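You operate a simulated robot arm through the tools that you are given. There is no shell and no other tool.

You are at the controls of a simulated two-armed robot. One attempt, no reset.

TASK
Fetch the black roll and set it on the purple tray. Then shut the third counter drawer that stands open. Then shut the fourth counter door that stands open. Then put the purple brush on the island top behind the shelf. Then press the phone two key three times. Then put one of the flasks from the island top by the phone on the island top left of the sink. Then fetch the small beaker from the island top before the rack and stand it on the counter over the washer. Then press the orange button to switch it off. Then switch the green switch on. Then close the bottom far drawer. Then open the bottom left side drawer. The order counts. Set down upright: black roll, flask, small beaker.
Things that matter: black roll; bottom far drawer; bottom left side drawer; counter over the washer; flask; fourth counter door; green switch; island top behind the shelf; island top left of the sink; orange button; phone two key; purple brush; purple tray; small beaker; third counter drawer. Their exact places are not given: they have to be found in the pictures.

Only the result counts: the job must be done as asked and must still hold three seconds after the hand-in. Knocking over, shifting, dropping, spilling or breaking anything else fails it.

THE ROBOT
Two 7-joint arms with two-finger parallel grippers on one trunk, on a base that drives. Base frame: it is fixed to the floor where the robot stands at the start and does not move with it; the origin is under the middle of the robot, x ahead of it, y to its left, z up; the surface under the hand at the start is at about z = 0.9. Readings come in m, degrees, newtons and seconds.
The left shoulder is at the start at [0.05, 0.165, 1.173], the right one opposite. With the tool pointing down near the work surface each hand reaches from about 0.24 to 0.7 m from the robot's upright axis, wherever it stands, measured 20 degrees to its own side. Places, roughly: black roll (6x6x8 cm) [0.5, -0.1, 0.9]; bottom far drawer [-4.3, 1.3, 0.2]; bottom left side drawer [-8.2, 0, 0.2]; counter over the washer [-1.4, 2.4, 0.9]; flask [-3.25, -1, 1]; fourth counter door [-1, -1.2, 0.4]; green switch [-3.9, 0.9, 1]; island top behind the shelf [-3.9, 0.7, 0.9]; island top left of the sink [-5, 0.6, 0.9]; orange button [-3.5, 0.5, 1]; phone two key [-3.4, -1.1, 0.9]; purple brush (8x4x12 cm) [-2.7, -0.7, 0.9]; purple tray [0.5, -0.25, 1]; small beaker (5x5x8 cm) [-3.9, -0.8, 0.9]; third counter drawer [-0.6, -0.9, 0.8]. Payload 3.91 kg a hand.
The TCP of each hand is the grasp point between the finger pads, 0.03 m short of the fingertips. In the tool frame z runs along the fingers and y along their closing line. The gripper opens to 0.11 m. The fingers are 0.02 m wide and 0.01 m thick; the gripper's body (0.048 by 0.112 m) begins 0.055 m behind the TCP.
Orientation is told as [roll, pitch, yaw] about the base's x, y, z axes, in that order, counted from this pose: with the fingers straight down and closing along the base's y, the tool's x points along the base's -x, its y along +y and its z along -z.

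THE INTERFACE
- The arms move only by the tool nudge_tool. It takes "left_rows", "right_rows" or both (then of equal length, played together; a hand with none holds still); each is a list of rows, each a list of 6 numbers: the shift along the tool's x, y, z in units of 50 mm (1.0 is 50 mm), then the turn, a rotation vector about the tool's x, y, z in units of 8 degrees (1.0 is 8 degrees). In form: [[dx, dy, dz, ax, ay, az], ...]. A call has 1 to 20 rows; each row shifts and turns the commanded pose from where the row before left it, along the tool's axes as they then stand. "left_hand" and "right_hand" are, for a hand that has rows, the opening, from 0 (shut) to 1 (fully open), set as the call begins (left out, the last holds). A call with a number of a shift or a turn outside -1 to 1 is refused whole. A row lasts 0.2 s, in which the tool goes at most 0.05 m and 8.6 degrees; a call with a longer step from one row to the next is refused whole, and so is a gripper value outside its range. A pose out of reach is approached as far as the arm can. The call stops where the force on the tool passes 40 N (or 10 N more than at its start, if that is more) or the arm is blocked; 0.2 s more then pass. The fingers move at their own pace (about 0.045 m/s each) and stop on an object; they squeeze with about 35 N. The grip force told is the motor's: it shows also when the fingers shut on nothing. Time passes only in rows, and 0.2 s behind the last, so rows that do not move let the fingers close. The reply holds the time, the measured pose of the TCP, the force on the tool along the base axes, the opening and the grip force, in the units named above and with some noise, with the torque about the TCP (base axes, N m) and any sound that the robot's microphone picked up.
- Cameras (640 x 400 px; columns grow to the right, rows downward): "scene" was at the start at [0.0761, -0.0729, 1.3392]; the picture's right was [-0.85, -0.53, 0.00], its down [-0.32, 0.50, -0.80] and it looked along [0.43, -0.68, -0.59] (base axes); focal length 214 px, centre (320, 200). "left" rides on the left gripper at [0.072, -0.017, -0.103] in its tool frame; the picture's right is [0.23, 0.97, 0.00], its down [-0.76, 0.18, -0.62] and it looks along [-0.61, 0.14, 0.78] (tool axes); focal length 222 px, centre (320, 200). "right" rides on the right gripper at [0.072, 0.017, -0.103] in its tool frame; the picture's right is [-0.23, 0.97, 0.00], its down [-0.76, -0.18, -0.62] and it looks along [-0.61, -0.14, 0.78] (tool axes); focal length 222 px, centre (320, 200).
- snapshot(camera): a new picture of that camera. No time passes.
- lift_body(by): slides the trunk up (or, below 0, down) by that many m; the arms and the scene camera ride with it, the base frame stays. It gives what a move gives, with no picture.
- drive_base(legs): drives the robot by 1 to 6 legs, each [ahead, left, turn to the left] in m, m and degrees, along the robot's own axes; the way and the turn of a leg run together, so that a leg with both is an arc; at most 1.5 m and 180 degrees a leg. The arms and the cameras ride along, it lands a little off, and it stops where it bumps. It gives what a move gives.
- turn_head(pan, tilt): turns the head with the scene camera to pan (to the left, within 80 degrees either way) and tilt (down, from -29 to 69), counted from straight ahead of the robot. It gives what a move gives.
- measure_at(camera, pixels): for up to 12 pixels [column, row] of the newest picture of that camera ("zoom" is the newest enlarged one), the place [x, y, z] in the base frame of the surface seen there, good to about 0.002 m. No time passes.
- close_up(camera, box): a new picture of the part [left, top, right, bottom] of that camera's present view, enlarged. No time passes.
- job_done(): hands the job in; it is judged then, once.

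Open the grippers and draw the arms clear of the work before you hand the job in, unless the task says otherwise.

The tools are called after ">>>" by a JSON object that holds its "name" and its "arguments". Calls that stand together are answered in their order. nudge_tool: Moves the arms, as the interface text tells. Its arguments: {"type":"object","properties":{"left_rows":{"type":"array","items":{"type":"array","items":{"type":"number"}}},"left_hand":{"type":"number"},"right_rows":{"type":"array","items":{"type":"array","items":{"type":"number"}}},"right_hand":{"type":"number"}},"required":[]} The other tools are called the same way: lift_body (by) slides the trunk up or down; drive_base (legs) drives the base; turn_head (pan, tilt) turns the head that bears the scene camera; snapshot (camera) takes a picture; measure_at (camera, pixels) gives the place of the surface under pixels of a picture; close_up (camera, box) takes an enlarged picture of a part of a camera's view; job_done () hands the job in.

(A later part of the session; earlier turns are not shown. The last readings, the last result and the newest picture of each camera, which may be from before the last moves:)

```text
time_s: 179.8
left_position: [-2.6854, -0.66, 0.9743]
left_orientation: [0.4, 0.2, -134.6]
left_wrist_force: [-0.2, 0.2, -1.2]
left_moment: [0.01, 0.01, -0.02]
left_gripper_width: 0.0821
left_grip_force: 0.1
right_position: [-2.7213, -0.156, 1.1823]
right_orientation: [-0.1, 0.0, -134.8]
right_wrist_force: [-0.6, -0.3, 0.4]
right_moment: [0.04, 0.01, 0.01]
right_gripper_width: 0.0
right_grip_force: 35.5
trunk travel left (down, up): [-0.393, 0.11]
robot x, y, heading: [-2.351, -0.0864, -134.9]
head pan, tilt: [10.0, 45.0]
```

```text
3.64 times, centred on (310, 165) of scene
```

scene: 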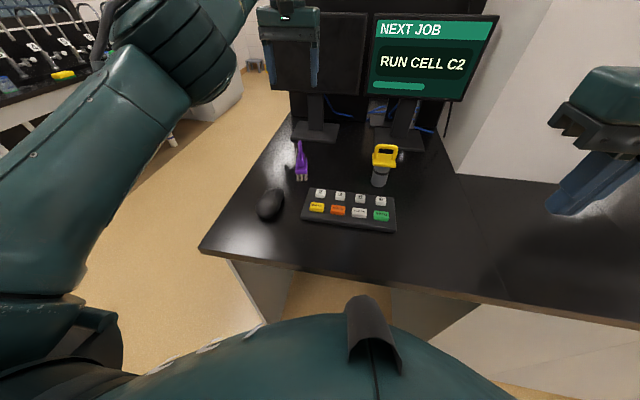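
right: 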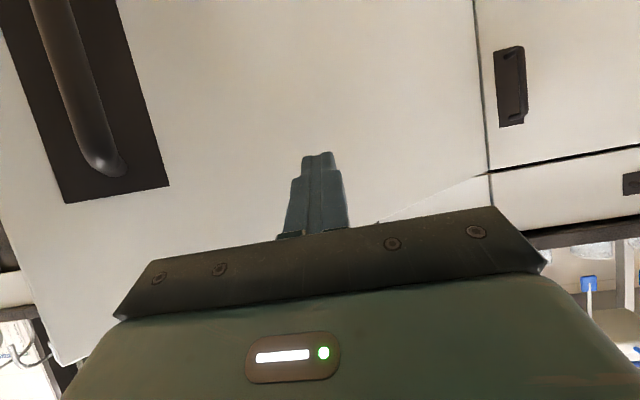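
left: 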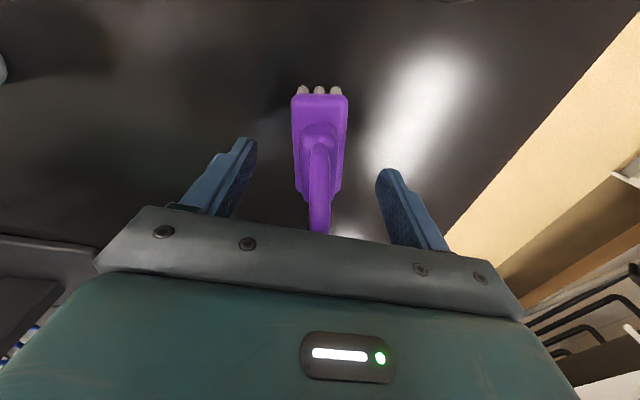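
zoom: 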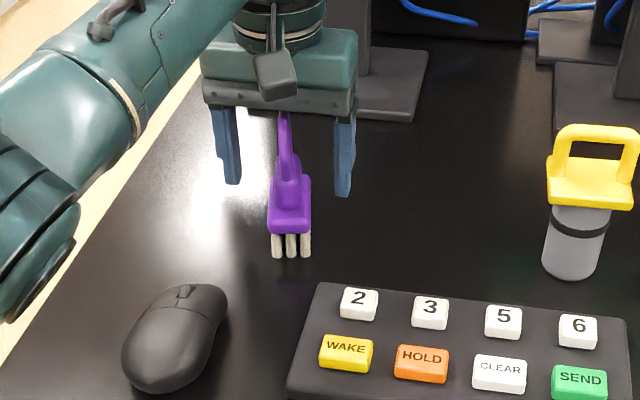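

The fingers flank the brush's upper block, and the handle top stays clear of the palm. I close the left hand and let it settle.

>>> {"name": "nudge_tool", "arguments": {"left_rows": [[0, 0, 0, 0, 0, 0], [0, 0, 0, 0, 0, 0], [0, 0, 0, 0, 0, 0], [0, 0, 0, 0, 0, 0], [0, 0, 0, 0, 0, 0], [0, 0, 0, 0, 0, 0], [0, 0, 0, 0, 0, 0]], "left_hand": 0}}

>>> {"name": "nudge_tool", "arguments": {"left_rows": [[0, 0, -0.05, 0, 0, 0], [0, 0, -0.1, 0, 0, 0], [0, 0, -0.1, 0, 0, 0], [0, 0, -0.1, 0, 0, 0], [0, 0, -0.1, 0, 0, 0], [0, 0, 0, 0, 0, 0]]}}

>>> {"name": "snapshot", "arguments": {"camera": "left"}}

>>> {"name": "close_up", "arguments": {"camera": "scene", "box": [230, 110, 390, 220]}}

```text
time_s: 181.4
left_position: [-2.6863, -0.659, 0.9757]
left_orientation: [0.4, 0.2, -134.6]
left_wrist_force: [0.0, -0.6, 1.4]
left_moment: [0.01, 0.04, 0.0]
left_gripper_width: 0.0216
left_grip_force: 35.5
right_position: [-2.721, -0.1562, 1.1837]
right_orientation: [-0.1, 0.1, -134.8]
right_wrist_force: [-0.2, 0.1, 0.3]
right_moment: [0.03, 0.0, 0.0]
right_gripper_width: 0.0002
right_grip_force: 35.5
trunk travel left (down, up): [-0.393, 0.11]
robot x, y, heading: [-2.3525, -0.0917, -134.7]
head pan, tilt: [10.0, 45.0]
```

```text
time_s: 182.8
left_position: [-2.6864, -0.6588, 0.9981]
left_orientation: [0.5, 0.3, -134.6]
left_wrist_force: [-0.7, 0.2, -0.6]
left_moment: [0.01, 0.02, 0.02]
left_gripper_width: 0.0213
left_grip_force: 34.6
right_position: [-2.7214, -0.1564, 1.1825]
right_orientation: [-0.1, 0.0, -134.9]
right_wrist_force: [-0.3, -0.3, -0.5]
right_moment: [0.02, -0.04, 0.02]
right_gripper_width: 0.0
right_grip_force: 35.8
trunk travel left (down, up): [-0.393, 0.11]
robot x, y, heading: [-2.3522, -0.0868, -134.8]
head pan, tilt: [10.0, 45.0]
```

```text
taken
```

left: 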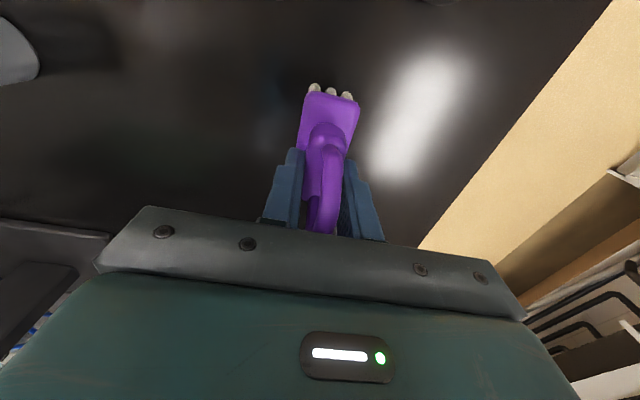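

```text
3.64 times, centred on (310, 165) of scene
```

zoom: 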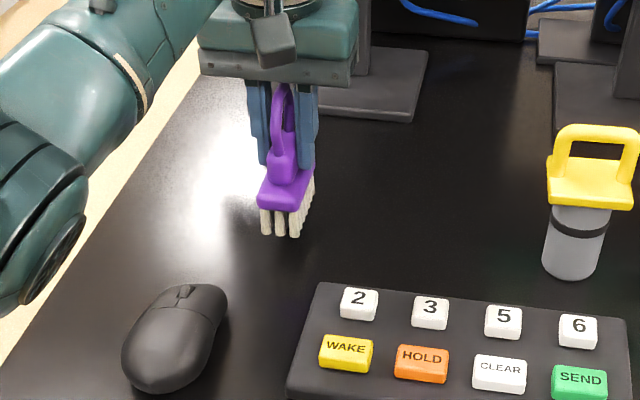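

The brush hangs in the fingers, lifted about 2 cm and slightly turned. I lift it further, slowly.

>>> {"name": "nudge_tool", "arguments": {"left_rows": [[0, 0, -0.1, 0, 0, 0], [0, 0, -0.2, 0, 0, 0], [0, 0, -0.25, 0, 0, 0], [0, 0, -0.3, 0, 0, 0], [0, 0, -0.3, 0, 0, 0], [0, 0, -0.3, 0, 0, 0], [0, 0, -0.3, 0, 0, 0], [0, 0, -0.3, 0, 0, 0], [0, 0, -0.3, 0, 0, 0], [0, 0, -0.25, 0, 0, 0], [0, 0, -0.2, 0, 0, 0], [0, 0, -0.1, 0, 0, 0], [0, 0, 0, 0, 0, 0]]}}

>>> {"name": "snapshot", "arguments": {"camera": "left"}}

```text
time_s: 185.6
left_position: [-2.6817, -0.6567, 1.1401]
left_orientation: [0.4, 0.2, -134.6]
left_wrist_force: [-0.4, -0.5, -1.1]
left_moment: [0.01, 0.0, 0.0]
left_gripper_width: 0.0211
left_grip_force: 35.0
left hand out of reach, approached as far as the arm can: row 10, 11
right_position: [-2.7207, -0.1559, 1.1839]
right_orientation: [-0.1, 0.0, -135.0]
right_wrist_force: [-0.1, -1.2, -0.1]
right_moment: [0.0, -0.02, 0.02]
right_gripper_width: 0.0
right_grip_force: 34.7
trunk travel left (down, up): [-0.393, 0.11]
robot x, y, heading: [-2.3511, -0.0876, -134.9]
head pan, tilt: [10.0, 45.0]
```

```text
taken
```

left: 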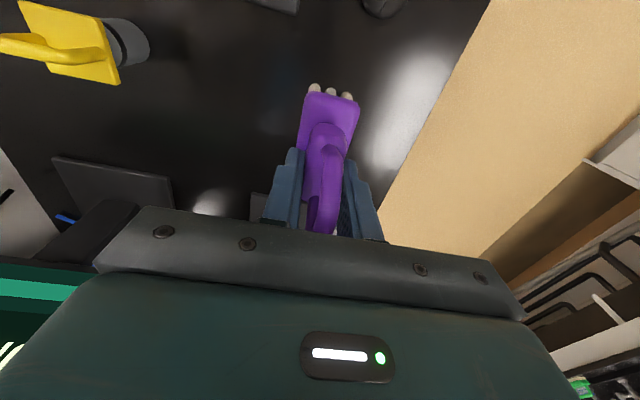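

Still firmly held. I draw the left hand back slowly toward the body with the brush.

>>> {"name": "nudge_tool", "arguments": {"left_rows": [[0.1, 0, 0, 0, 0, 0], [0.2, 0, 0, 0, 0, 0], [0.3, 0, 0, 0, 0, 0], [0.4, 0.05, 0, 0, 0, 0], [0.5, 0.05, -0.05, 0, 0, 0], [0.5, 0.05, -0.1, 0, 0, 0], [0.5, 0.05, -0.1, 0, 0, 0], [0.5, 0.05, -0.1, 0, 0, 0], [0.5, 0.05, -0.1, 0, 0, 0], [0.5, 0.05, -0.1, 0, 0, 0], [0.5, 0.05, -0.1, 0, 0, 0], [0.4, 0.05, 0, 0, 0, 0], [0.3, 0, 0, 0, 0, 0], [0.2, 0, 0, 0, 0, 0], [0.1, 0, 0, 0, 0, 0], [0, 0, 0, 0, 0, 0]]}}

>>> {"name": "turn_head", "arguments": {"pan": -75, "tilt": 15}}

>>> {"name": "snapshot", "arguments": {"camera": "scene"}}

```text
time_s: 189.0
left_position: [-2.4719, -0.4743, 1.1742]
left_orientation: [0.4, 0.3, -134.6]
left_wrist_force: [0.5, 0.3, -0.5]
left_moment: [0.01, 0.01, 0.0]
left_gripper_width: 0.0212
left_grip_force: 35.3
left hand out of reach, approached as far as the arm can: row 2
right_position: [-2.7214, -0.1557, 1.182]
right_orientation: [0.0, 0.0, -134.9]
right_wrist_force: [0.8, -0.4, 0.4]
right_moment: [-0.01, 0.01, 0.01]
right_gripper_width: 0.0
right_grip_force: 35.1
trunk travel left (down, up): [-0.393, 0.11]
robot x, y, heading: [-2.3488, -0.088, -134.8]
head pan, tilt: [10.0, 45.0]
```

```text
time_s: 190.6
left_position: [-2.4736, -0.4737, 1.1728]
left_orientation: [0.4, 0.2, -134.6]
left_wrist_force: [-0.1, -0.5, -1.1]
left_moment: [0.02, -0.04, 0.01]
left_gripper_width: 0.0215
left_grip_force: 34.3
right_position: [-2.722, -0.1554, 1.1829]
right_orientation: [0.0, 0.0, -134.9]
right_wrist_force: [-0.6, 0.8, -0.5]
right_moment: [0.01, -0.02, -0.01]
right_gripper_width: 0.0
right_grip_force: 35.4
trunk travel left (down, up): [-0.393, 0.11]
robot x, y, heading: [-2.3505, -0.0853, -134.6]
head pan, tilt: [-75.0, 15.0]
```

```text
taken
```

scene: 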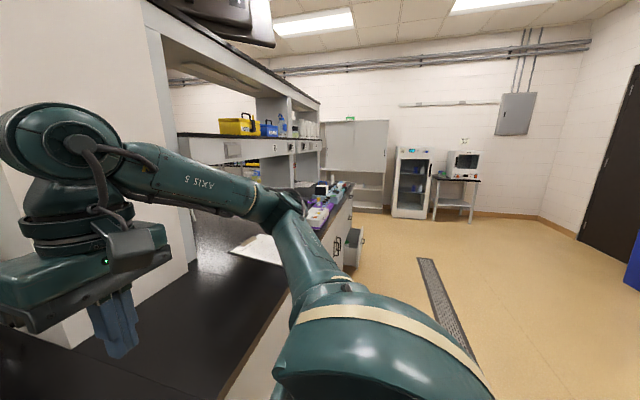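

The brush is close to the body. I back off from the desk and slide right along the island toward the shelf to look at the spot behind it.

>>> {"name": "drive_base", "arguments": {"legs": [[-0.3, 0, 0], [0, -1.2, 0]]}}

>>> {"name": "turn_head", "arguments": {"pan": -20, "tilt": 20}}

>>> {"name": "snapshot", "arguments": {"camera": "scene"}}

>>> {"name": "snapshot", "arguments": {"camera": "left"}}

```text
time_s: 203.0
left_position: [-3.1093, 0.59, 1.1741]
left_orientation: [0.4, 0.2, -134.9]
left_wrist_force: [-0.3, 0.3, 0.1]
left_moment: [-0.01, 0.0, 0.0]
left_gripper_width: 0.0215
left_grip_force: 34.9
right_position: [-3.3556, 0.9102, 1.1837]
right_orientation: [0.0, 0.0, -135.1]
right_wrist_force: [-0.2, -0.4, 0.4]
right_moment: [-0.02, 0.01, -0.05]
right_gripper_width: 0.0001
right_grip_force: 35.2
trunk travel left (down, up): [-0.393, 0.11]
robot x, y, heading: [-2.9879, 0.9777, -135.2]
head pan, tilt: [-75.0, 15.0]
```

```text
time_s: 204.3
left_position: [-3.1072, 0.5916, 1.1752]
left_orientation: [0.4, 0.2, -134.8]
left_wrist_force: [-0.1, -0.4, 0.0]
left_moment: [-0.02, 0.0, -0.04]
left_gripper_width: 0.0214
left_grip_force: 35.2
right_position: [-3.3548, 0.9099, 1.183]
right_orientation: [0.0, 0.1, -135.3]
right_wrist_force: [-0.2, 0.8, 0.0]
right_moment: [-0.03, -0.01, 0.01]
right_gripper_width: 0.0
right_grip_force: 35.4
trunk travel left (down, up): [-0.393, 0.11]
robot x, y, heading: [-2.9854, 0.9768, -135.2]
head pan, tilt: [-20.0, 20.0]
```

```text
taken
```

scene: 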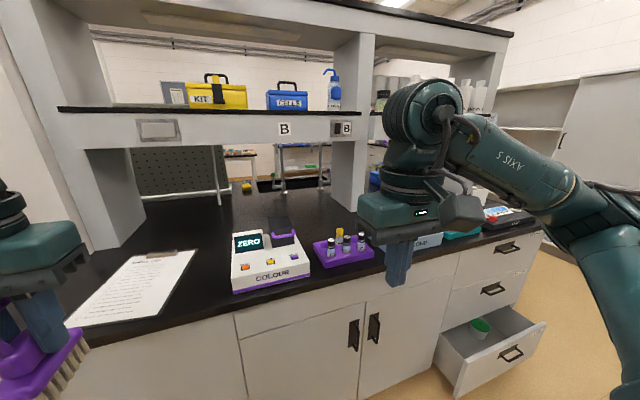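

```text
taken
```

left: 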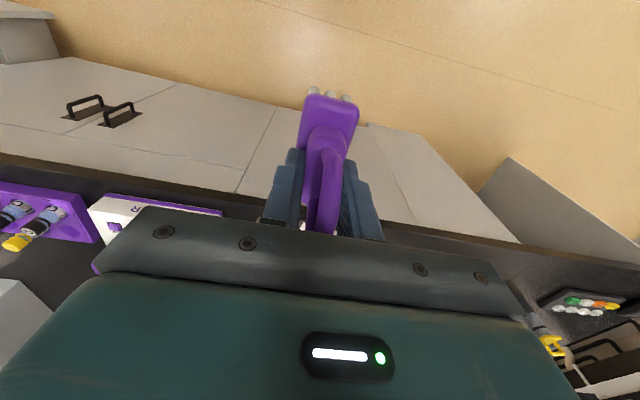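

I now see the shelf over the island, the COLOUR device with an orange button, a purple tube rack and the open bottom drawer. I measure points to map this part.

>>> {"name": "measure_at", "arguments": {"camera": "scene", "pixels": [[130, 280], [150, 240], [200, 205], [280, 200], [250, 265], [350, 190], [105, 235], [350, 250], [420, 240], [170, 320], [320, 220], [160, 200]]}}

>>> {"name": "close_up", "arguments": {"camera": "scene", "box": [60, 60, 400, 300]}}

```text
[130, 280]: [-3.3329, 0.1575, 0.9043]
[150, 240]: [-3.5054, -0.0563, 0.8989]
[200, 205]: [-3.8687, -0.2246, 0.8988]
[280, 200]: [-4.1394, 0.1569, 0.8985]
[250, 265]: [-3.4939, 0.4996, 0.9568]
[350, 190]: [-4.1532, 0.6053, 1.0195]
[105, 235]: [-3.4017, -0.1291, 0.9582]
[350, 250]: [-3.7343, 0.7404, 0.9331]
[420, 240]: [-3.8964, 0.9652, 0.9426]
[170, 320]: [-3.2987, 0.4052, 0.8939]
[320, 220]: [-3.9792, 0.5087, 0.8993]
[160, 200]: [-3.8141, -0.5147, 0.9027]
```

```text
1.67 times, centred on (230, 180) of scene
```

zoom: 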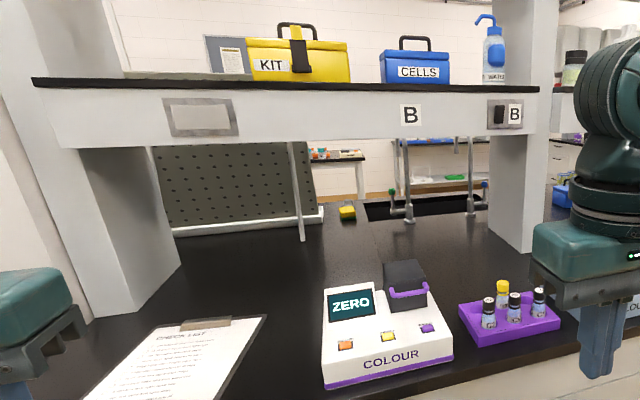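

The strip on this side of the shelf, from the edge at a≈2.05 to the posts at a≈2.5, matches the given place. I measure the shelf front, the tube rack and the open drawer for clearances.

>>> {"name": "measure_at", "arguments": {"camera": "scene", "pixels": [[200, 130], [320, 130], [318, 245], [372, 240], [325, 262], [375, 262], [458, 393], [545, 325], [440, 345], [310, 262], [270, 225], [400, 235]]}}

```text
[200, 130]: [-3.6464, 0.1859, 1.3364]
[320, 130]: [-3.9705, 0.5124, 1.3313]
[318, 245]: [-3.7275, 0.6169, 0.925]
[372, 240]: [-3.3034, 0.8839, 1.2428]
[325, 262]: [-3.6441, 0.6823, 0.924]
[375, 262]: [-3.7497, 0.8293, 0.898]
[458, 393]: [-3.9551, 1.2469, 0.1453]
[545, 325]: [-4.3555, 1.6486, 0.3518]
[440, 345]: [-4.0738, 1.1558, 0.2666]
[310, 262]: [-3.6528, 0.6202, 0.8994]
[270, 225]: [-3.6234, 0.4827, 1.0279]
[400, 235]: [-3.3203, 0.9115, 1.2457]
```

The shelf front is at a≈2.446 and the tube rack spans a 2.07–2.2, b 3.06–3.23; the free spot just behind the rack fits the target. I drive right and forward to face it with the left hand.

>>> {"name": "drive_base", "arguments": {"legs": [[0, -0.53, 0], [0.26, 0, 0.2]]}}

>>> {"name": "turn_head", "arguments": {"pan": 0, "tilt": 40}}

>>> {"name": "snapshot", "arguments": {"camera": "scene"}}

>>> {"name": "snapshot", "arguments": {"camera": "left"}}

```text
time_s: 211.0
left_position: [-3.6778, 0.7998, 1.1744]
left_orientation: [0.4, 0.3, -135.5]
left_wrist_force: [0.4, 0.1, -0.6]
left_moment: [-0.01, -0.03, -0.02]
left_gripper_width: 0.0212
left_grip_force: 34.2
right_position: [-3.9208, 1.1213, 1.183]
right_orientation: [-0.2, 0.0, -135.8]
right_wrist_force: [-0.4, 0.2, 0.7]
right_moment: [0.02, -0.04, 0.0]
right_gripper_width: 0.0
right_grip_force: 34.0
trunk travel left (down, up): [-0.393, 0.11]
robot x, y, heading: [-3.554, 1.1889, -135.7]
head pan, tilt: [-20.0, 20.0]
```

```text
time_s: 211.8
left_position: [-3.6782, 0.7999, 1.1744]
left_orientation: [0.4, 0.2, -135.5]
left_wrist_force: [1.2, 0.0, -0.5]
left_moment: [-0.05, 0.02, 0.01]
left_gripper_width: 0.0215
left_grip_force: 35.3
right_position: [-3.9218, 1.1214, 1.1842]
right_orientation: [0.0, -0.1, -135.8]
right_wrist_force: [-0.3, -0.5, -0.5]
right_moment: [-0.01, 0.01, -0.04]
right_gripper_width: 0.0
right_grip_force: 34.4
trunk travel left (down, up): [-0.393, 0.11]
robot x, y, heading: [-3.5467, 1.1847, -135.7]
head pan, tilt: [0.0, 40.0]
```

```text
taken
```

scene: 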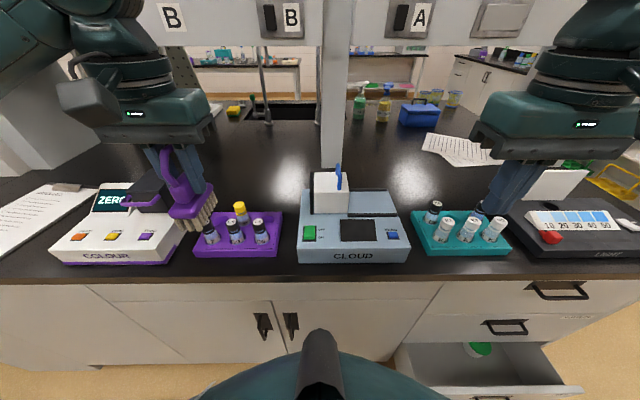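

```text
taken
```

left: 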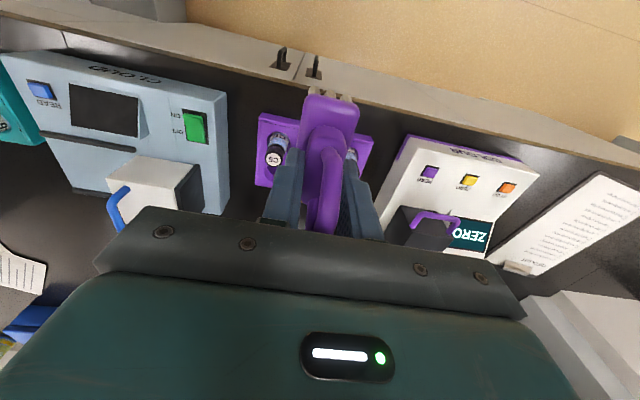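

I see the devices in a row: COLOUR with the orange button, the purple rack, and CLOUD with its green rocker at (310,233). The free top behind the purple rack is around (245,180), which I measure.

>>> {"name": "measure_at", "arguments": {"camera": "scene", "pixels": [[245, 190], [245, 170], [270, 150], [230, 200], [280, 212], [195, 220], [240, 205], [238, 222], [332, 150], [310, 215], [330, 178], [255, 255]]}}

```text
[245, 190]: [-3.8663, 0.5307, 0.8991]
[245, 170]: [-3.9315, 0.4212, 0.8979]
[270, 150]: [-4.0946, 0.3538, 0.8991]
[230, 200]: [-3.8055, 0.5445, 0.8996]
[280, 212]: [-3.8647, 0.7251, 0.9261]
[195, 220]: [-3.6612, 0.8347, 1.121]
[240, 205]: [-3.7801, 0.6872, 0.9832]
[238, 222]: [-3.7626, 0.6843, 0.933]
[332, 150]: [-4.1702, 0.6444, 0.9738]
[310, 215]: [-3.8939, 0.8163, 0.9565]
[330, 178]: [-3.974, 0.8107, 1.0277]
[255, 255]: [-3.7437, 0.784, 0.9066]
```

The spot at about (-3.868,0.615), behind the rack (back edge a=2.22, vials to z 0.983), is free. I carry the brush forward slowly, 0.265 m, lowering slightly on the way.

>>> {"name": "nudge_tool", "arguments": {"left_rows": [[-0.1, 0, 0.1, 0, 0, 0], [-0.2, 0, 0.1, 0, 0, 0], [-0.3, 0, 0.1, 0, 0, 0], [-0.4, 0, 0.1, 0, 0, 0], [-0.5, 0, 0.1, 0, 0, 0], [-0.5, 0, 0.1, 0, 0, 0], [-0.5, 0, 0.1, 0, 0, 0], [-0.5, 0, 0.1, 0, 0, 0], [-0.5, 0, 0.1, 0, 0, 0], [-0.5, 0, 0.1, 0, 0, 0], [-0.5, 0, 0.1, 0, 0, 0], [-0.4, 0, 0.1, 0, 0, 0], [-0.3, 0, 0.1, 0, 0, 0], [-0.1, 0, 0.1, 0, 0, 0], [0, 0, 0, 0, 0, 0]]}}

>>> {"name": "snapshot", "arguments": {"camera": "scene"}}

>>> {"name": "snapshot", "arguments": {"camera": "left"}}

```text
time_s: 215.0
left_position: [-3.8666, 0.6152, 1.1025]
left_orientation: [0.4, 0.3, -135.5]
left_wrist_force: [-0.4, 1.1, -1.0]
left_moment: [0.04, -0.01, 0.0]
left_gripper_width: 0.0212
left_grip_force: 34.9
right_position: [-3.9209, 1.1212, 1.1822]
right_orientation: [0.0, 0.0, -135.8]
right_wrist_force: [-0.1, 0.0, -0.4]
right_moment: [-0.02, -0.04, -0.01]
right_gripper_width: 0.0
right_grip_force: 34.5
trunk travel left (down, up): [-0.393, 0.11]
robot x, y, heading: [-3.5513, 1.1859, -135.5]
head pan, tilt: [0.0, 40.0]
```

```text
taken
```

scene: 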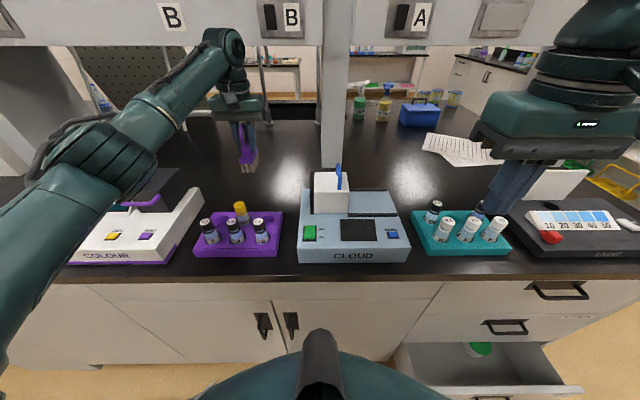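

```text
taken
```

left: 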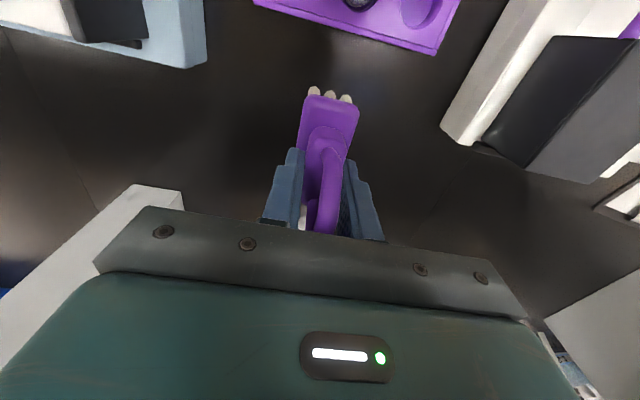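

Clear space surrounds the brush at its target. I lower it slowly until the bristles nearly touch.

>>> {"name": "nudge_tool", "arguments": {"left_rows": [[0, 0, 0.15, 0, 0, 0], [0, 0, 0.3, 0, 0, 0], [0, 0, 0.3, 0, 0, 0], [0, 0, 0.3, 0, 0, 0], [0, 0, 0.3, 0, 0, 0], [0, 0, 0.3, 0, 0, 0], [0, 0, 0.3, 0, 0, 0], [0, 0, 0.2, 0, 0, 0], [0, 0, 0.15, 0, 0, 0], [0, 0, 0.1, 0, 0, 0], [0, 0, 0.06, 0, 0, 0], [0, 0, 0.04, 0, 0, 0], [0, 0, 0, 0, 0, 0]]}}

>>> {"name": "nudge_tool", "arguments": {"left_rows": [[0, 0, 0.02, 0, 0, 0], [0, 0, 0.02, 0, 0, 0], [0, 0, 0, 0, 0, 0]]}}

>>> {"name": "snapshot", "arguments": {"camera": "left"}}

```text
time_s: 217.8
left_position: [-3.8653, 0.6144, 0.9782]
left_orientation: [0.4, 0.3, -135.6]
left_wrist_force: [0.0, -0.5, -1.2]
left_moment: [-0.03, 0.02, -0.01]
left_gripper_width: 0.0212
left_grip_force: 35.1
right_position: [-3.9211, 1.1226, 1.1818]
right_orientation: [-0.1, 0.0, -135.9]
right_wrist_force: [0.0, 0.8, -0.1]
right_moment: [-0.01, 0.03, -0.02]
right_gripper_width: 0.0003
right_grip_force: 34.7
trunk travel left (down, up): [-0.393, 0.11]
robot x, y, heading: [-3.5489, 1.183, -135.4]
head pan, tilt: [0.0, 40.0]
```

```text
time_s: 218.6
left_position: [-3.8634, 0.6134, 0.9775]
left_orientation: [0.4, 0.2, -135.4]
left_wrist_force: [-0.1, 0.5, -1.0]
left_moment: [-0.03, 0.01, -0.01]
left_gripper_width: 0.0213
left_grip_force: 34.9
right_position: [-3.9203, 1.1229, 1.1829]
right_orientation: [-0.1, 0.1, -135.7]
right_wrist_force: [0.3, 0.3, 0.5]
right_moment: [-0.01, -0.05, 0.01]
right_gripper_width: 0.0002
right_grip_force: 34.7
trunk travel left (down, up): [-0.393, 0.11]
robot x, y, heading: [-3.5524, 1.1863, -135.9]
head pan, tilt: [0.0, 40.0]
```

```text
taken
```

left: 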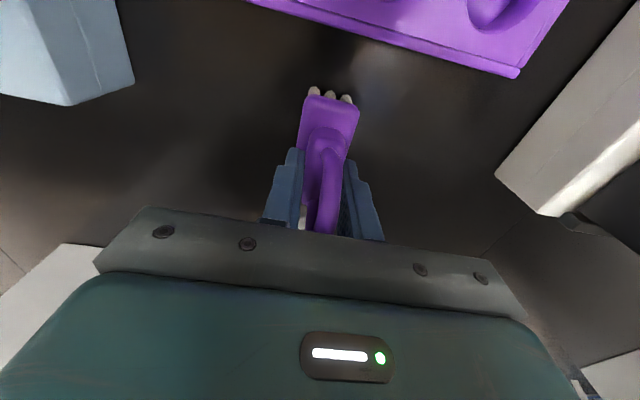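

The force still shows only the brush's weight. I keep lowering by 1 mm steps till it touches.

>>> {"name": "nudge_tool", "arguments": {"left_rows": [[0, 0, 0.02, 0, 0, 0], [0, 0, 0.02, 0, 0, 0], [0, 0, 0, 0, 0, 0]]}}

>>> {"name": "nudge_tool", "arguments": {"left_rows": [[0, 0, 0.02, 0, 0, 0], [0, 0, 0.02, 0, 0, 0], [0, 0, 0, 0, 0, 0]]}}

```text
time_s: 219.4
left_position: [-3.8651, 0.614, 0.9744]
left_orientation: [0.5, 0.2, -135.4]
left_wrist_force: [-0.4, 0.5, -1.5]
left_moment: [0.02, 0.0, -0.02]
left_gripper_width: 0.0211
left_grip_force: 35.1
right_position: [-3.9212, 1.1218, 1.1825]
right_orientation: [0.0, 0.0, -135.8]
right_wrist_force: [0.7, -0.1, 0.0]
right_moment: [-0.03, 0.0, 0.01]
right_gripper_width: 0.0
right_grip_force: 34.9
trunk travel left (down, up): [-0.393, 0.11]
robot x, y, heading: [-3.5489, 1.1862, -135.7]
head pan, tilt: [0.0, 40.0]
```

```text
time_s: 220.2
left_position: [-3.865, 0.6134, 0.9719]
left_orientation: [0.4, 0.2, -135.5]
left_wrist_force: [0.3, -0.6, 3.4]
left_moment: [0.12, -0.07, -0.01]
left_gripper_width: 0.0213
left_grip_force: 35.0
right_position: [-3.9214, 1.1214, 1.1827]
right_orientation: [0.1, 0.0, -135.8]
right_wrist_force: [0.4, -0.1, -1.0]
right_moment: [0.01, 0.0, 0.02]
right_gripper_width: 0.0002
right_grip_force: 34.8
trunk travel left (down, up): [-0.393, 0.11]
robot x, y, heading: [-3.5512, 1.1866, -135.6]
head pan, tilt: [0.0, 40.0]
```

Contact at 3.4 N. I open the fingers moderately and let the brush settle.

>>> {"name": "nudge_tool", "arguments": {"left_rows": [[0, 0, 0.01, 0, 0, 0], [0, 0, 0, 0, 0, 0], [0, 0, 0, 0, 0, 0], [0, 0, 0, 0, 0, 0], [0, 0, 0, 0, 0, 0]], "left_hand": 0.7}}

>>> {"name": "snapshot", "arguments": {"camera": "left"}}

>>> {"name": "close_up", "arguments": {"camera": "scene", "box": [180, 80, 340, 190]}}

```text
time_s: 221.4
left_position: [-3.8653, 0.6133, 0.9715]
left_orientation: [0.4, 0.3, -135.4]
left_wrist_force: [-0.5, -0.4, 0.0]
left_moment: [0.01, 0.01, 0.02]
left_gripper_width: 0.0771
left_grip_force: 0.0
right_position: [-3.9216, 1.1212, 1.1828]
right_orientation: [0.0, -0.1, -135.8]
right_wrist_force: [-0.3, 0.0, -0.8]
right_moment: [0.01, 0.01, -0.01]
right_gripper_width: 0.0001
right_grip_force: 35.0
trunk travel left (down, up): [-0.393, 0.11]
robot x, y, heading: [-3.5509, 1.1834, -135.7]
head pan, tilt: [0.0, 40.0]
```

```text
taken
```

left: 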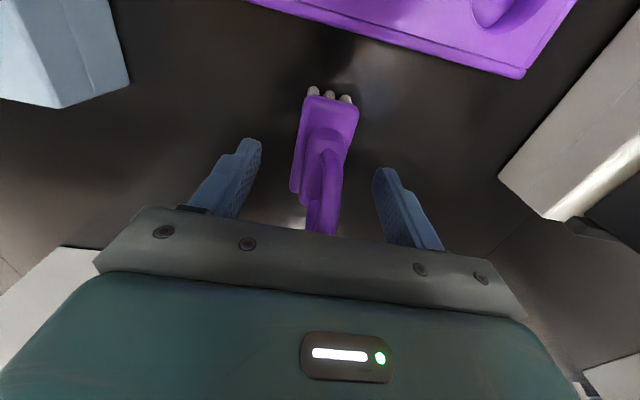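

```text
3.64 times, centred on (260, 135) of scene
```

zoom: 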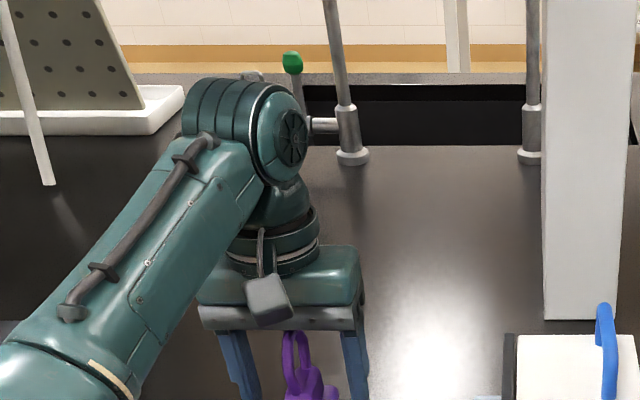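

The brush stands on its bristles, free of the fingers. I raise the hand above the handle and pull it back.

>>> {"name": "nudge_tool", "arguments": {"left_rows": [[0, 0, -0.3, 0, 0, 0], [0, 0, -0.5, 0, 0, 0], [0, 0, -0.7, 0, 0, 0], [0, 0, -0.8, 0, 0, 0], [0.3, 0, -0.5, 0, 0, 0], [0.8, 0, -0.2, 0, 0, 0], [0.9, 0, -0.2, 0, 0, 0], [0.9, 0, -0.2, 0, 0, 0], [0.9, 0, -0.2, 0, 0, 0], [0.9, 0, -0.2, 0, 0, 0], [0.8, 0.1, 0, 0, 0, 0], [0.5, 0.1, 0, 0, 0, 0], [0, 0, 0, 0, 0, 0]]}}

>>> {"name": "snapshot", "arguments": {"camera": "scene"}}

```text
time_s: 224.2
left_position: [-3.6433, 0.8179, 1.1638]
left_orientation: [0.4, 0.2, -135.3]
left_wrist_force: [-0.2, 0.4, -0.3]
left_moment: [0.0, 0.01, 0.01]
left_gripper_width: 0.0771
left_grip_force: 0.0
right_position: [-3.9208, 1.1225, 1.183]
right_orientation: [0.0, 0.1, -135.8]
right_wrist_force: [0.0, 0.1, 0.7]
right_moment: [-0.02, 0.02, -0.01]
right_gripper_width: 0.0
right_grip_force: 35.0
trunk travel left (down, up): [-0.393, 0.11]
robot x, y, heading: [-3.5542, 1.1842, -135.3]
head pan, tilt: [0.0, 40.0]
```

```text
taken
```

scene: 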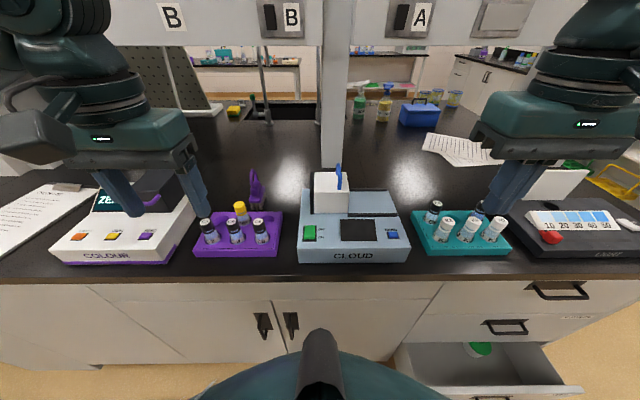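

The brush stands well at (257,190). While here I take close looks at the green rocker and the orange button for later.

>>> {"name": "close_up", "arguments": {"camera": "scene", "box": [290, 190, 420, 270]}}

>>> {"name": "measure_at", "arguments": {"camera": "scene", "pixels": [[310, 233], [306, 229], [312, 240], [78, 236], [110, 236], [146, 236], [257, 190], [354, 256], [300, 262]]}}

>>> {"name": "close_up", "arguments": {"camera": "scene", "box": [30, 180, 210, 280]}}

```text
4.92 times, centred on (355, 230) of scene
```

zoom: 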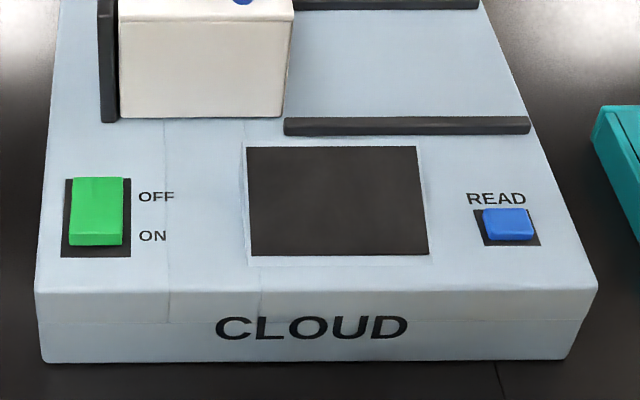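

```text
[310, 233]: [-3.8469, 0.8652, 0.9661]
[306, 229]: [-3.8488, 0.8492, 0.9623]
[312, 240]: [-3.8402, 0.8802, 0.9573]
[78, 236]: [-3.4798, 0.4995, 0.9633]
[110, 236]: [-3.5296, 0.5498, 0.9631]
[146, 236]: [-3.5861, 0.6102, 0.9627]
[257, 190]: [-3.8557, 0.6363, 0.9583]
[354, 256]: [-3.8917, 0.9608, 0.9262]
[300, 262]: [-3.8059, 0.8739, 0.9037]
```

```text
3.56 times, centred on (120, 230) of scene
```

zoom: 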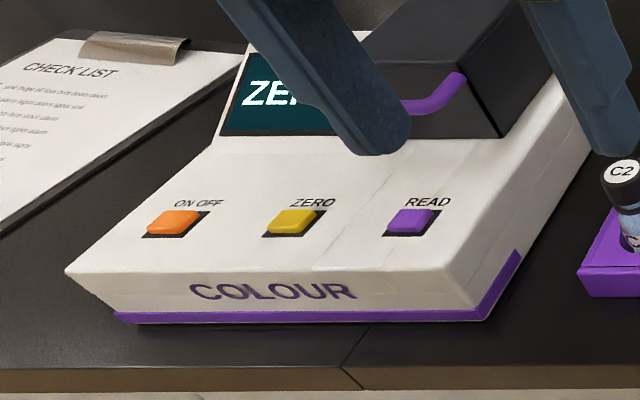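

I have what I need here: the orange key sits at (-3.480,0.500,0.963) and the green rocker at (-3.846,0.865,0.966). Next I drive back along the island and round into the corridor towards the phone.

>>> {"name": "drive_base", "arguments": {"legs": [[-0.3, 0, 0.5], [0, 1.4, 0], [0, 1.35, 0]]}}

>>> {"name": "turn_head", "arguments": {"pan": 0, "tilt": 20}}

>>> {"name": "snapshot", "arguments": {"camera": "scene"}}

```text
time_s: 250.0
left_position: [-1.4693, -0.9182, 1.1638]
left_orientation: [0.5, 0.3, -134.7]
left_wrist_force: [0.2, -0.2, -0.5]
left_moment: [-0.01, 0.01, 0.03]
left_gripper_width: 0.0771
left_grip_force: 0.0
right_position: [-1.7492, -0.6172, 1.183]
right_orientation: [-0.1, 0.0, -134.9]
right_wrist_force: [0.0, -0.1, 0.8]
right_moment: [-0.01, 0.02, 0.01]
right_gripper_width: 0.0001
right_grip_force: 34.8
trunk travel left (down, up): [-0.393, 0.11]
robot x, y, heading: [-1.3807, -0.551, -134.6]
head pan, tilt: [0.0, 40.0]
```

```text
time_s: 250.9
left_position: [-1.4688, -0.9187, 1.1648]
left_orientation: [0.3, 0.2, -134.7]
left_wrist_force: [-0.7, 0.8, -0.4]
left_moment: [0.0, 0.01, -0.02]
left_gripper_width: 0.0771
left_grip_force: 0.1
right_position: [-1.7501, -0.6182, 1.1823]
right_orientation: [0.0, 0.0, -134.8]
right_wrist_force: [-0.5, 0.6, -0.8]
right_moment: [0.0, -0.02, -0.01]
right_gripper_width: 0.0001
right_grip_force: 34.8
trunk travel left (down, up): [-0.393, 0.11]
robot x, y, heading: [-1.3812, -0.5437, -134.6]
head pan, tilt: [0.0, 20.0]
```

```text
taken
```

scene: 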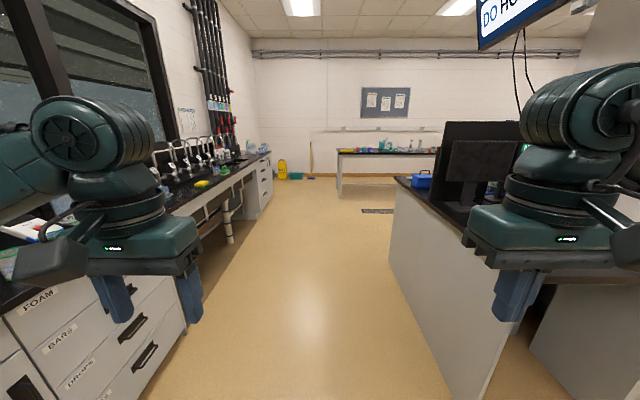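

The corridor ahead is clear, with the island's edge on the right. I drive forward along it by 1.45 m and then look right for the phone.

>>> {"name": "drive_base", "arguments": {"legs": [[1.45, 0, -0.4]]}}

>>> {"name": "turn_head", "arguments": {"pan": -60, "tilt": 25}}

>>> {"name": "snapshot", "arguments": {"camera": "scene"}}

```text
time_s: 258.0
left_position: [-2.4547, -1.9472, 1.1647]
left_orientation: [0.4, 0.2, -133.2]
left_wrist_force: [0.0, -0.8, -0.2]
left_moment: [-0.02, 0.01, 0.01]
left_gripper_width: 0.0771
left_grip_force: 0.2
right_position: [-2.745, -1.655, 1.1826]
right_orientation: [0.1, 0.0, -133.4]
right_wrist_force: [-0.1, 0.4, 0.4]
right_moment: [0.02, 0.02, 0.0]
right_gripper_width: 0.0001
right_grip_force: 34.9
trunk travel left (down, up): [-0.393, 0.11]
robot x, y, heading: [-2.38, -1.5725, -133.5]
head pan, tilt: [0.0, 20.0]
```

```text
time_s: 259.3
left_position: [-2.4544, -1.948, 1.1635]
left_orientation: [0.4, 0.2, -133.3]
left_wrist_force: [-0.7, 0.0, 0.0]
left_moment: [-0.03, -0.01, -0.03]
left_gripper_width: 0.0772
left_grip_force: 0.0
right_position: [-2.7437, -1.6541, 1.1828]
right_orientation: [0.0, 0.0, -133.5]
right_wrist_force: [-0.5, -0.7, -1.6]
right_moment: [-0.02, -0.01, -0.02]
right_gripper_width: 0.0003
right_grip_force: 34.9
trunk travel left (down, up): [-0.393, 0.11]
robot x, y, heading: [-2.377, -1.5776, -133.7]
head pan, tilt: [-60.0, 25.0]
```

```text
taken
```

scene: 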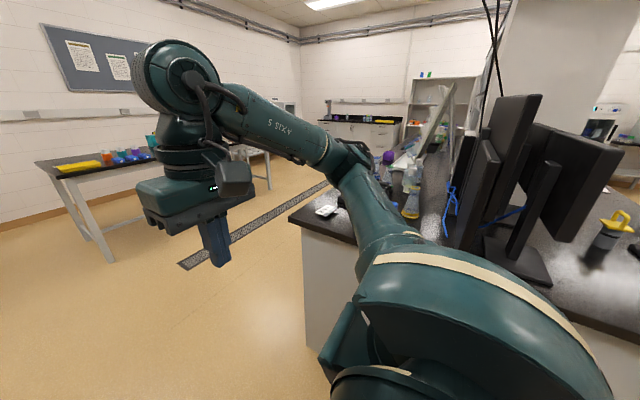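

The phone and flasks sit near the island's far corner at (325,210) and (410,205). I drive on past that corner to approach from the island's far side.

>>> {"name": "drive_base", "arguments": {"legs": [[1.05, 0, -1.3]]}}

>>> {"name": "turn_head", "arguments": {"pan": -80, "tilt": 25}}

>>> {"name": "snapshot", "arguments": {"camera": "scene"}}

```text
time_s: 264.6
left_position: [-3.1656, -2.6883, 1.1644]
left_orientation: [0.4, 0.2, -133.6]
left_wrist_force: [1.0, 0.0, 0.5]
left_moment: [0.01, -0.01, 0.02]
left_gripper_width: 0.0769
left_grip_force: 0.1
right_position: [-3.452, -2.3945, 1.1821]
right_orientation: [0.0, 0.0, -134.0]
right_wrist_force: [0.4, 0.0, -0.2]
right_moment: [0.01, 0.02, 0.02]
right_gripper_width: 0.0001
right_grip_force: 35.3
trunk travel left (down, up): [-0.393, 0.11]
robot x, y, heading: [-3.0847, -2.3198, -133.7]
head pan, tilt: [-60.0, 25.0]
```

```text
time_s: 265.4
left_position: [-3.166, -2.69, 1.1637]
left_orientation: [0.4, 0.2, -133.7]
left_wrist_force: [-0.3, -0.9, -0.1]
left_moment: [-0.01, -0.03, -0.04]
left_gripper_width: 0.0771
left_grip_force: 0.0
right_position: [-3.4518, -2.3931, 1.1839]
right_orientation: [-0.1, 0.0, -134.1]
right_wrist_force: [0.7, 0.1, 0.3]
right_moment: [-0.01, -0.01, -0.03]
right_gripper_width: 0.0002
right_grip_force: 34.8
trunk travel left (down, up): [-0.393, 0.11]
robot x, y, heading: [-3.0858, -2.3183, -133.8]
head pan, tilt: [-80.0, 25.0]
```

```text
taken
```

scene: 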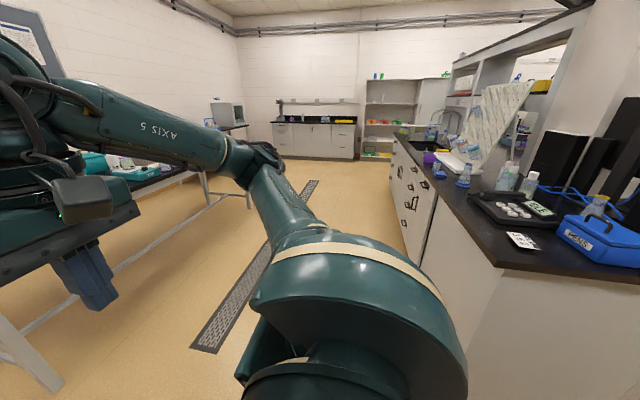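

From here the phone shows at (510,210) with flasks beyond, the drying rack and the sink side. I measure these spots.

>>> {"name": "measure_at", "arguments": {"camera": "scene", "pixels": [[492, 265], [405, 150], [430, 180], [510, 212], [522, 240], [465, 178], [505, 175], [528, 185], [438, 170], [458, 165], [595, 230], [470, 280]]}}

>>> {"name": "close_up", "arguments": {"camera": "scene", "box": [390, 110, 630, 270]}}

```text
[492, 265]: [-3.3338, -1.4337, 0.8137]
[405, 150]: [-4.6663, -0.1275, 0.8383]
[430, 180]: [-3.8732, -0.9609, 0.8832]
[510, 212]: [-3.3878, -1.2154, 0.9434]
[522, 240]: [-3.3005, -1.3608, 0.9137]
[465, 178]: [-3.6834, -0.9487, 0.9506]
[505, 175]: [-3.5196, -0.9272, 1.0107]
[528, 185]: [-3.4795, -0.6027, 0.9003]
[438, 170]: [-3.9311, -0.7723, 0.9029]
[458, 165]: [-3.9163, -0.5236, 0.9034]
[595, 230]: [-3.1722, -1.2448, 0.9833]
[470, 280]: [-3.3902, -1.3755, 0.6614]
```

```text
2.50 times, centred on (510, 190) of scene
```

zoom: 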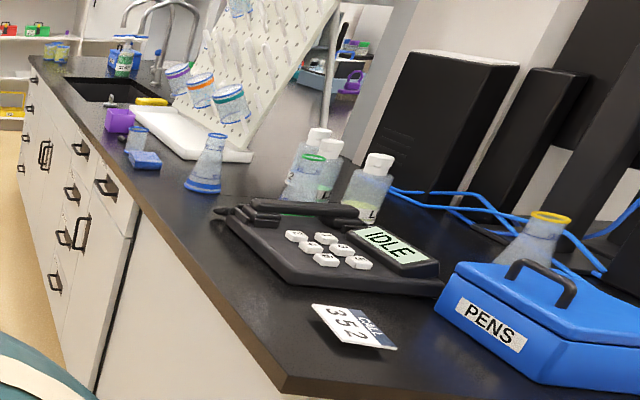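

The island's far face is at a≈3.40; the phone is near (-3.39,-1.2). I turn around to face the island from this side and slide left opposite the phone.

>>> {"name": "drive_base", "arguments": {"legs": [[0, 0, 178.8], [0, 0.95, 0]]}}

>>> {"name": "turn_head", "arguments": {"pan": 0, "tilt": 35}}

>>> {"name": "snapshot", "arguments": {"camera": "scene"}}

```text
time_s: 281.2
left_position: [-3.5835, -1.237, 1.1637]
left_orientation: [0.4, 0.2, 40.9]
left_wrist_force: [0.6, 0.9, -0.3]
left_moment: [0.0, -0.01, 0.02]
left_gripper_width: 0.077
left_grip_force: 0.1
right_position: [-3.3248, -1.5574, 1.1831]
right_orientation: [0.0, 0.0, 40.7]
right_wrist_force: [-0.1, -0.6, 1.2]
right_moment: [-0.03, -0.05, 0.02]
right_gripper_width: 0.0
right_grip_force: 34.4
trunk travel left (down, up): [-0.393, 0.11]
robot x, y, heading: [-3.6964, -1.593, 40.8]
head pan, tilt: [-80.0, 25.0]
```

```text
time_s: 282.7
left_position: [-3.5825, -1.2368, 1.1638]
left_orientation: [0.5, 0.2, 40.9]
left_wrist_force: [0.1, -0.2, -0.7]
left_moment: [0.01, 0.0, 0.0]
left_gripper_width: 0.077
left_grip_force: 0.1
right_position: [-3.3247, -1.5569, 1.1823]
right_orientation: [0.0, 0.0, 40.8]
right_wrist_force: [0.4, 0.1, -0.5]
right_moment: [-0.01, 0.0, -0.01]
right_gripper_width: 0.0
right_grip_force: 34.5
trunk travel left (down, up): [-0.393, 0.11]
robot x, y, heading: [-3.6991, -1.6007, 40.6]
head pan, tilt: [0.0, 35.0]
```

```text
taken
```

scene: 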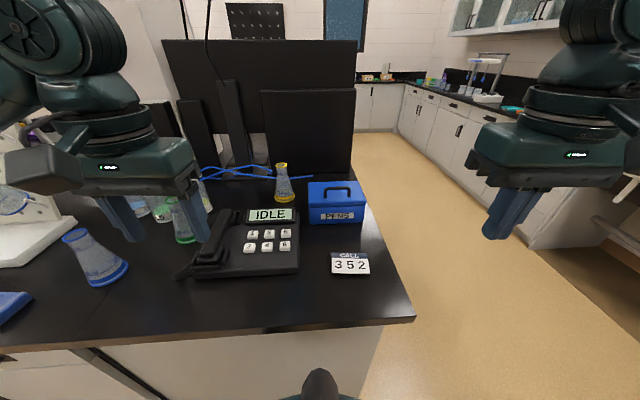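

The phone is in front with six keys and an IDLE display. I zoom in to read the keys.

>>> {"name": "close_up", "arguments": {"camera": "scene", "box": [180, 190, 320, 290]}}

>>> {"name": "close_up", "arguments": {"camera": "scene", "box": [0, 130, 360, 350]}}

```text
4.00 times, centred on (250, 240) of scene
```

zoom: 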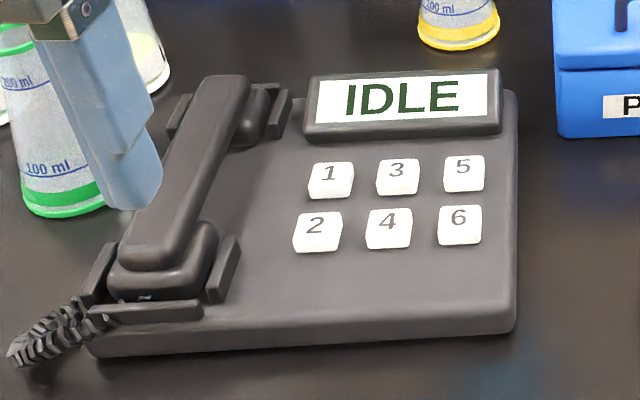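

```text
1.78 times, centred on (180, 240) of scene
```

zoom: 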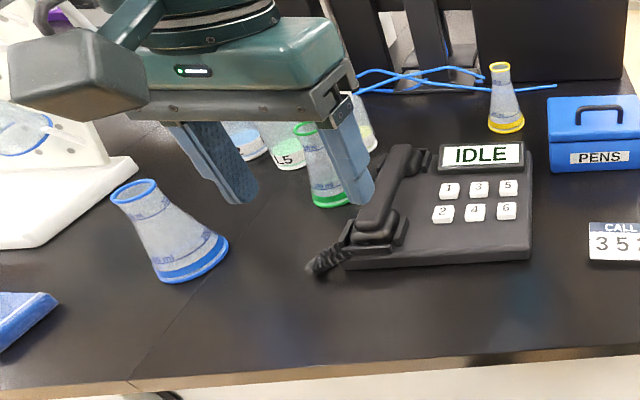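

Key "2" is the bottom-left key at scene (249,247). I measure all six keys and the flasks.

>>> {"name": "measure_at", "arguments": {"camera": "scene", "pixels": [[249, 247], [267, 247], [285, 246], [252, 234], [269, 233], [286, 233], [258, 247], [249, 253], [270, 215], [283, 190], [105, 280], [185, 235]]}}

>>> {"name": "close_up", "arguments": {"camera": "scene", "box": [230, 220, 300, 264]}}

```text
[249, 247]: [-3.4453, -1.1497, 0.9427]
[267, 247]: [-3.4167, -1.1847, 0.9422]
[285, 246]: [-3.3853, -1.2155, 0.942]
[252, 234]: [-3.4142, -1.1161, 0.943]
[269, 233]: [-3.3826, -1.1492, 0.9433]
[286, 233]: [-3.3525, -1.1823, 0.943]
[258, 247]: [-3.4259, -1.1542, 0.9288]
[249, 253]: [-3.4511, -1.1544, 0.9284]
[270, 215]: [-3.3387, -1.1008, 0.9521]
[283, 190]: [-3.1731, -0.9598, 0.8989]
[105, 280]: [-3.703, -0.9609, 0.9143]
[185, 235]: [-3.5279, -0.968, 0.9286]
```

```text
9.09 times, centred on (265, 242) of scene
```

zoom: 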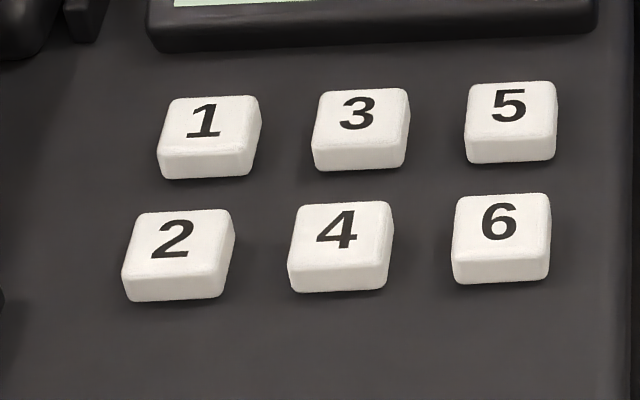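

I measure key 2's top corners and centre precisely in this zoom.

>>> {"name": "measure_at", "arguments": {"camera": "zoom", "pixels": [[181, 240], [142, 218], [228, 215], [218, 265], [132, 268], [341, 232], [210, 125]]}}

```text
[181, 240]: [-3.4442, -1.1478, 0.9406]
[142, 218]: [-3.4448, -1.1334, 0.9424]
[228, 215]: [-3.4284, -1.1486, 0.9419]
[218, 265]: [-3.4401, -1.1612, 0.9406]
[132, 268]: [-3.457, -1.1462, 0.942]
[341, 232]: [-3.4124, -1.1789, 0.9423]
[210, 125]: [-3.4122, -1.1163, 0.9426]
```

Key 2's centre is (-3.4426,-1.1474), its top at 0.942. I shut the left hand and bring the fingertips over that key.

>>> {"name": "nudge_tool", "arguments": {"left_rows": [[-0.66, -0.097, 0, 0, 0, 0], [-0.66, -0.097, 0, 0, 0, 0], [-0.66, -0.097, 0, 0, 0, 0], [-0.66, -0.097, 0, 0, 0, 0], [-0.65, -0.097, 0, 0, 0, 0], [0, 0, 0.7, 0, 0, 0], [0, 0, 0.7, 0, 0, 0], [0, 0, 0.7, 0, 0, 0], [0, 0, 0.7, 0, 0, 0], [0, 0, 0.4, 0, 0, 0], [0, 0, 0, 0, 0, 0]], "left_hand": 0}}

>>> {"name": "snapshot", "arguments": {"camera": "left"}}

>>> {"name": "close_up", "arguments": {"camera": "scene", "box": [180, 180, 320, 280]}}

```text
time_s: 285.1
left_position: [-3.4446, -1.1489, 1.0024]
left_orientation: [0.4, 0.2, 40.8]
left_wrist_force: [0.0, 0.0, -0.5]
left_moment: [-0.02, 0.01, -0.01]
left_gripper_width: 0.0001
left_grip_force: 34.9
right_position: [-3.3247, -1.558, 1.1835]
right_orientation: [0.0, 0.0, 40.7]
right_wrist_force: [-0.1, -0.1, -0.2]
right_moment: [-0.01, -0.02, 0.03]
right_gripper_width: 0.0
right_grip_force: 35.3
trunk travel left (down, up): [-0.393, 0.11]
robot x, y, heading: [-3.6972, -1.596, 41.0]
head pan, tilt: [0.0, 35.0]
```

```text
taken
```

left: 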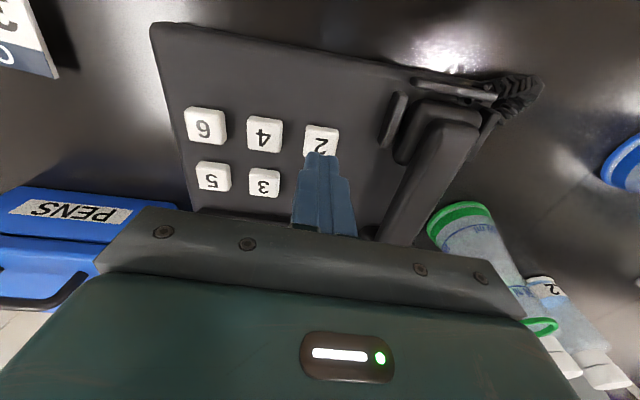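

```text
4.00 times, centred on (250, 230) of scene
```

zoom: 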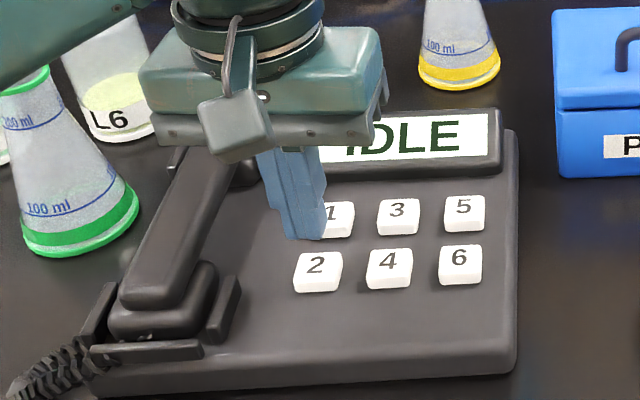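

The tips hover 3 cm over the phone with key 2 right beneath; I cross-check key 2's place from the left camera.

>>> {"name": "measure_at", "arguments": {"camera": "left", "pixels": [[321, 138], [308, 132], [335, 135], [265, 135], [300, 150]]}}

```text
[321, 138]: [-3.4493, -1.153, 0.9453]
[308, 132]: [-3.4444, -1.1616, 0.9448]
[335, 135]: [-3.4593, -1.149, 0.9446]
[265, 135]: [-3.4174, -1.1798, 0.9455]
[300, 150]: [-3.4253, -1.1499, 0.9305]
```

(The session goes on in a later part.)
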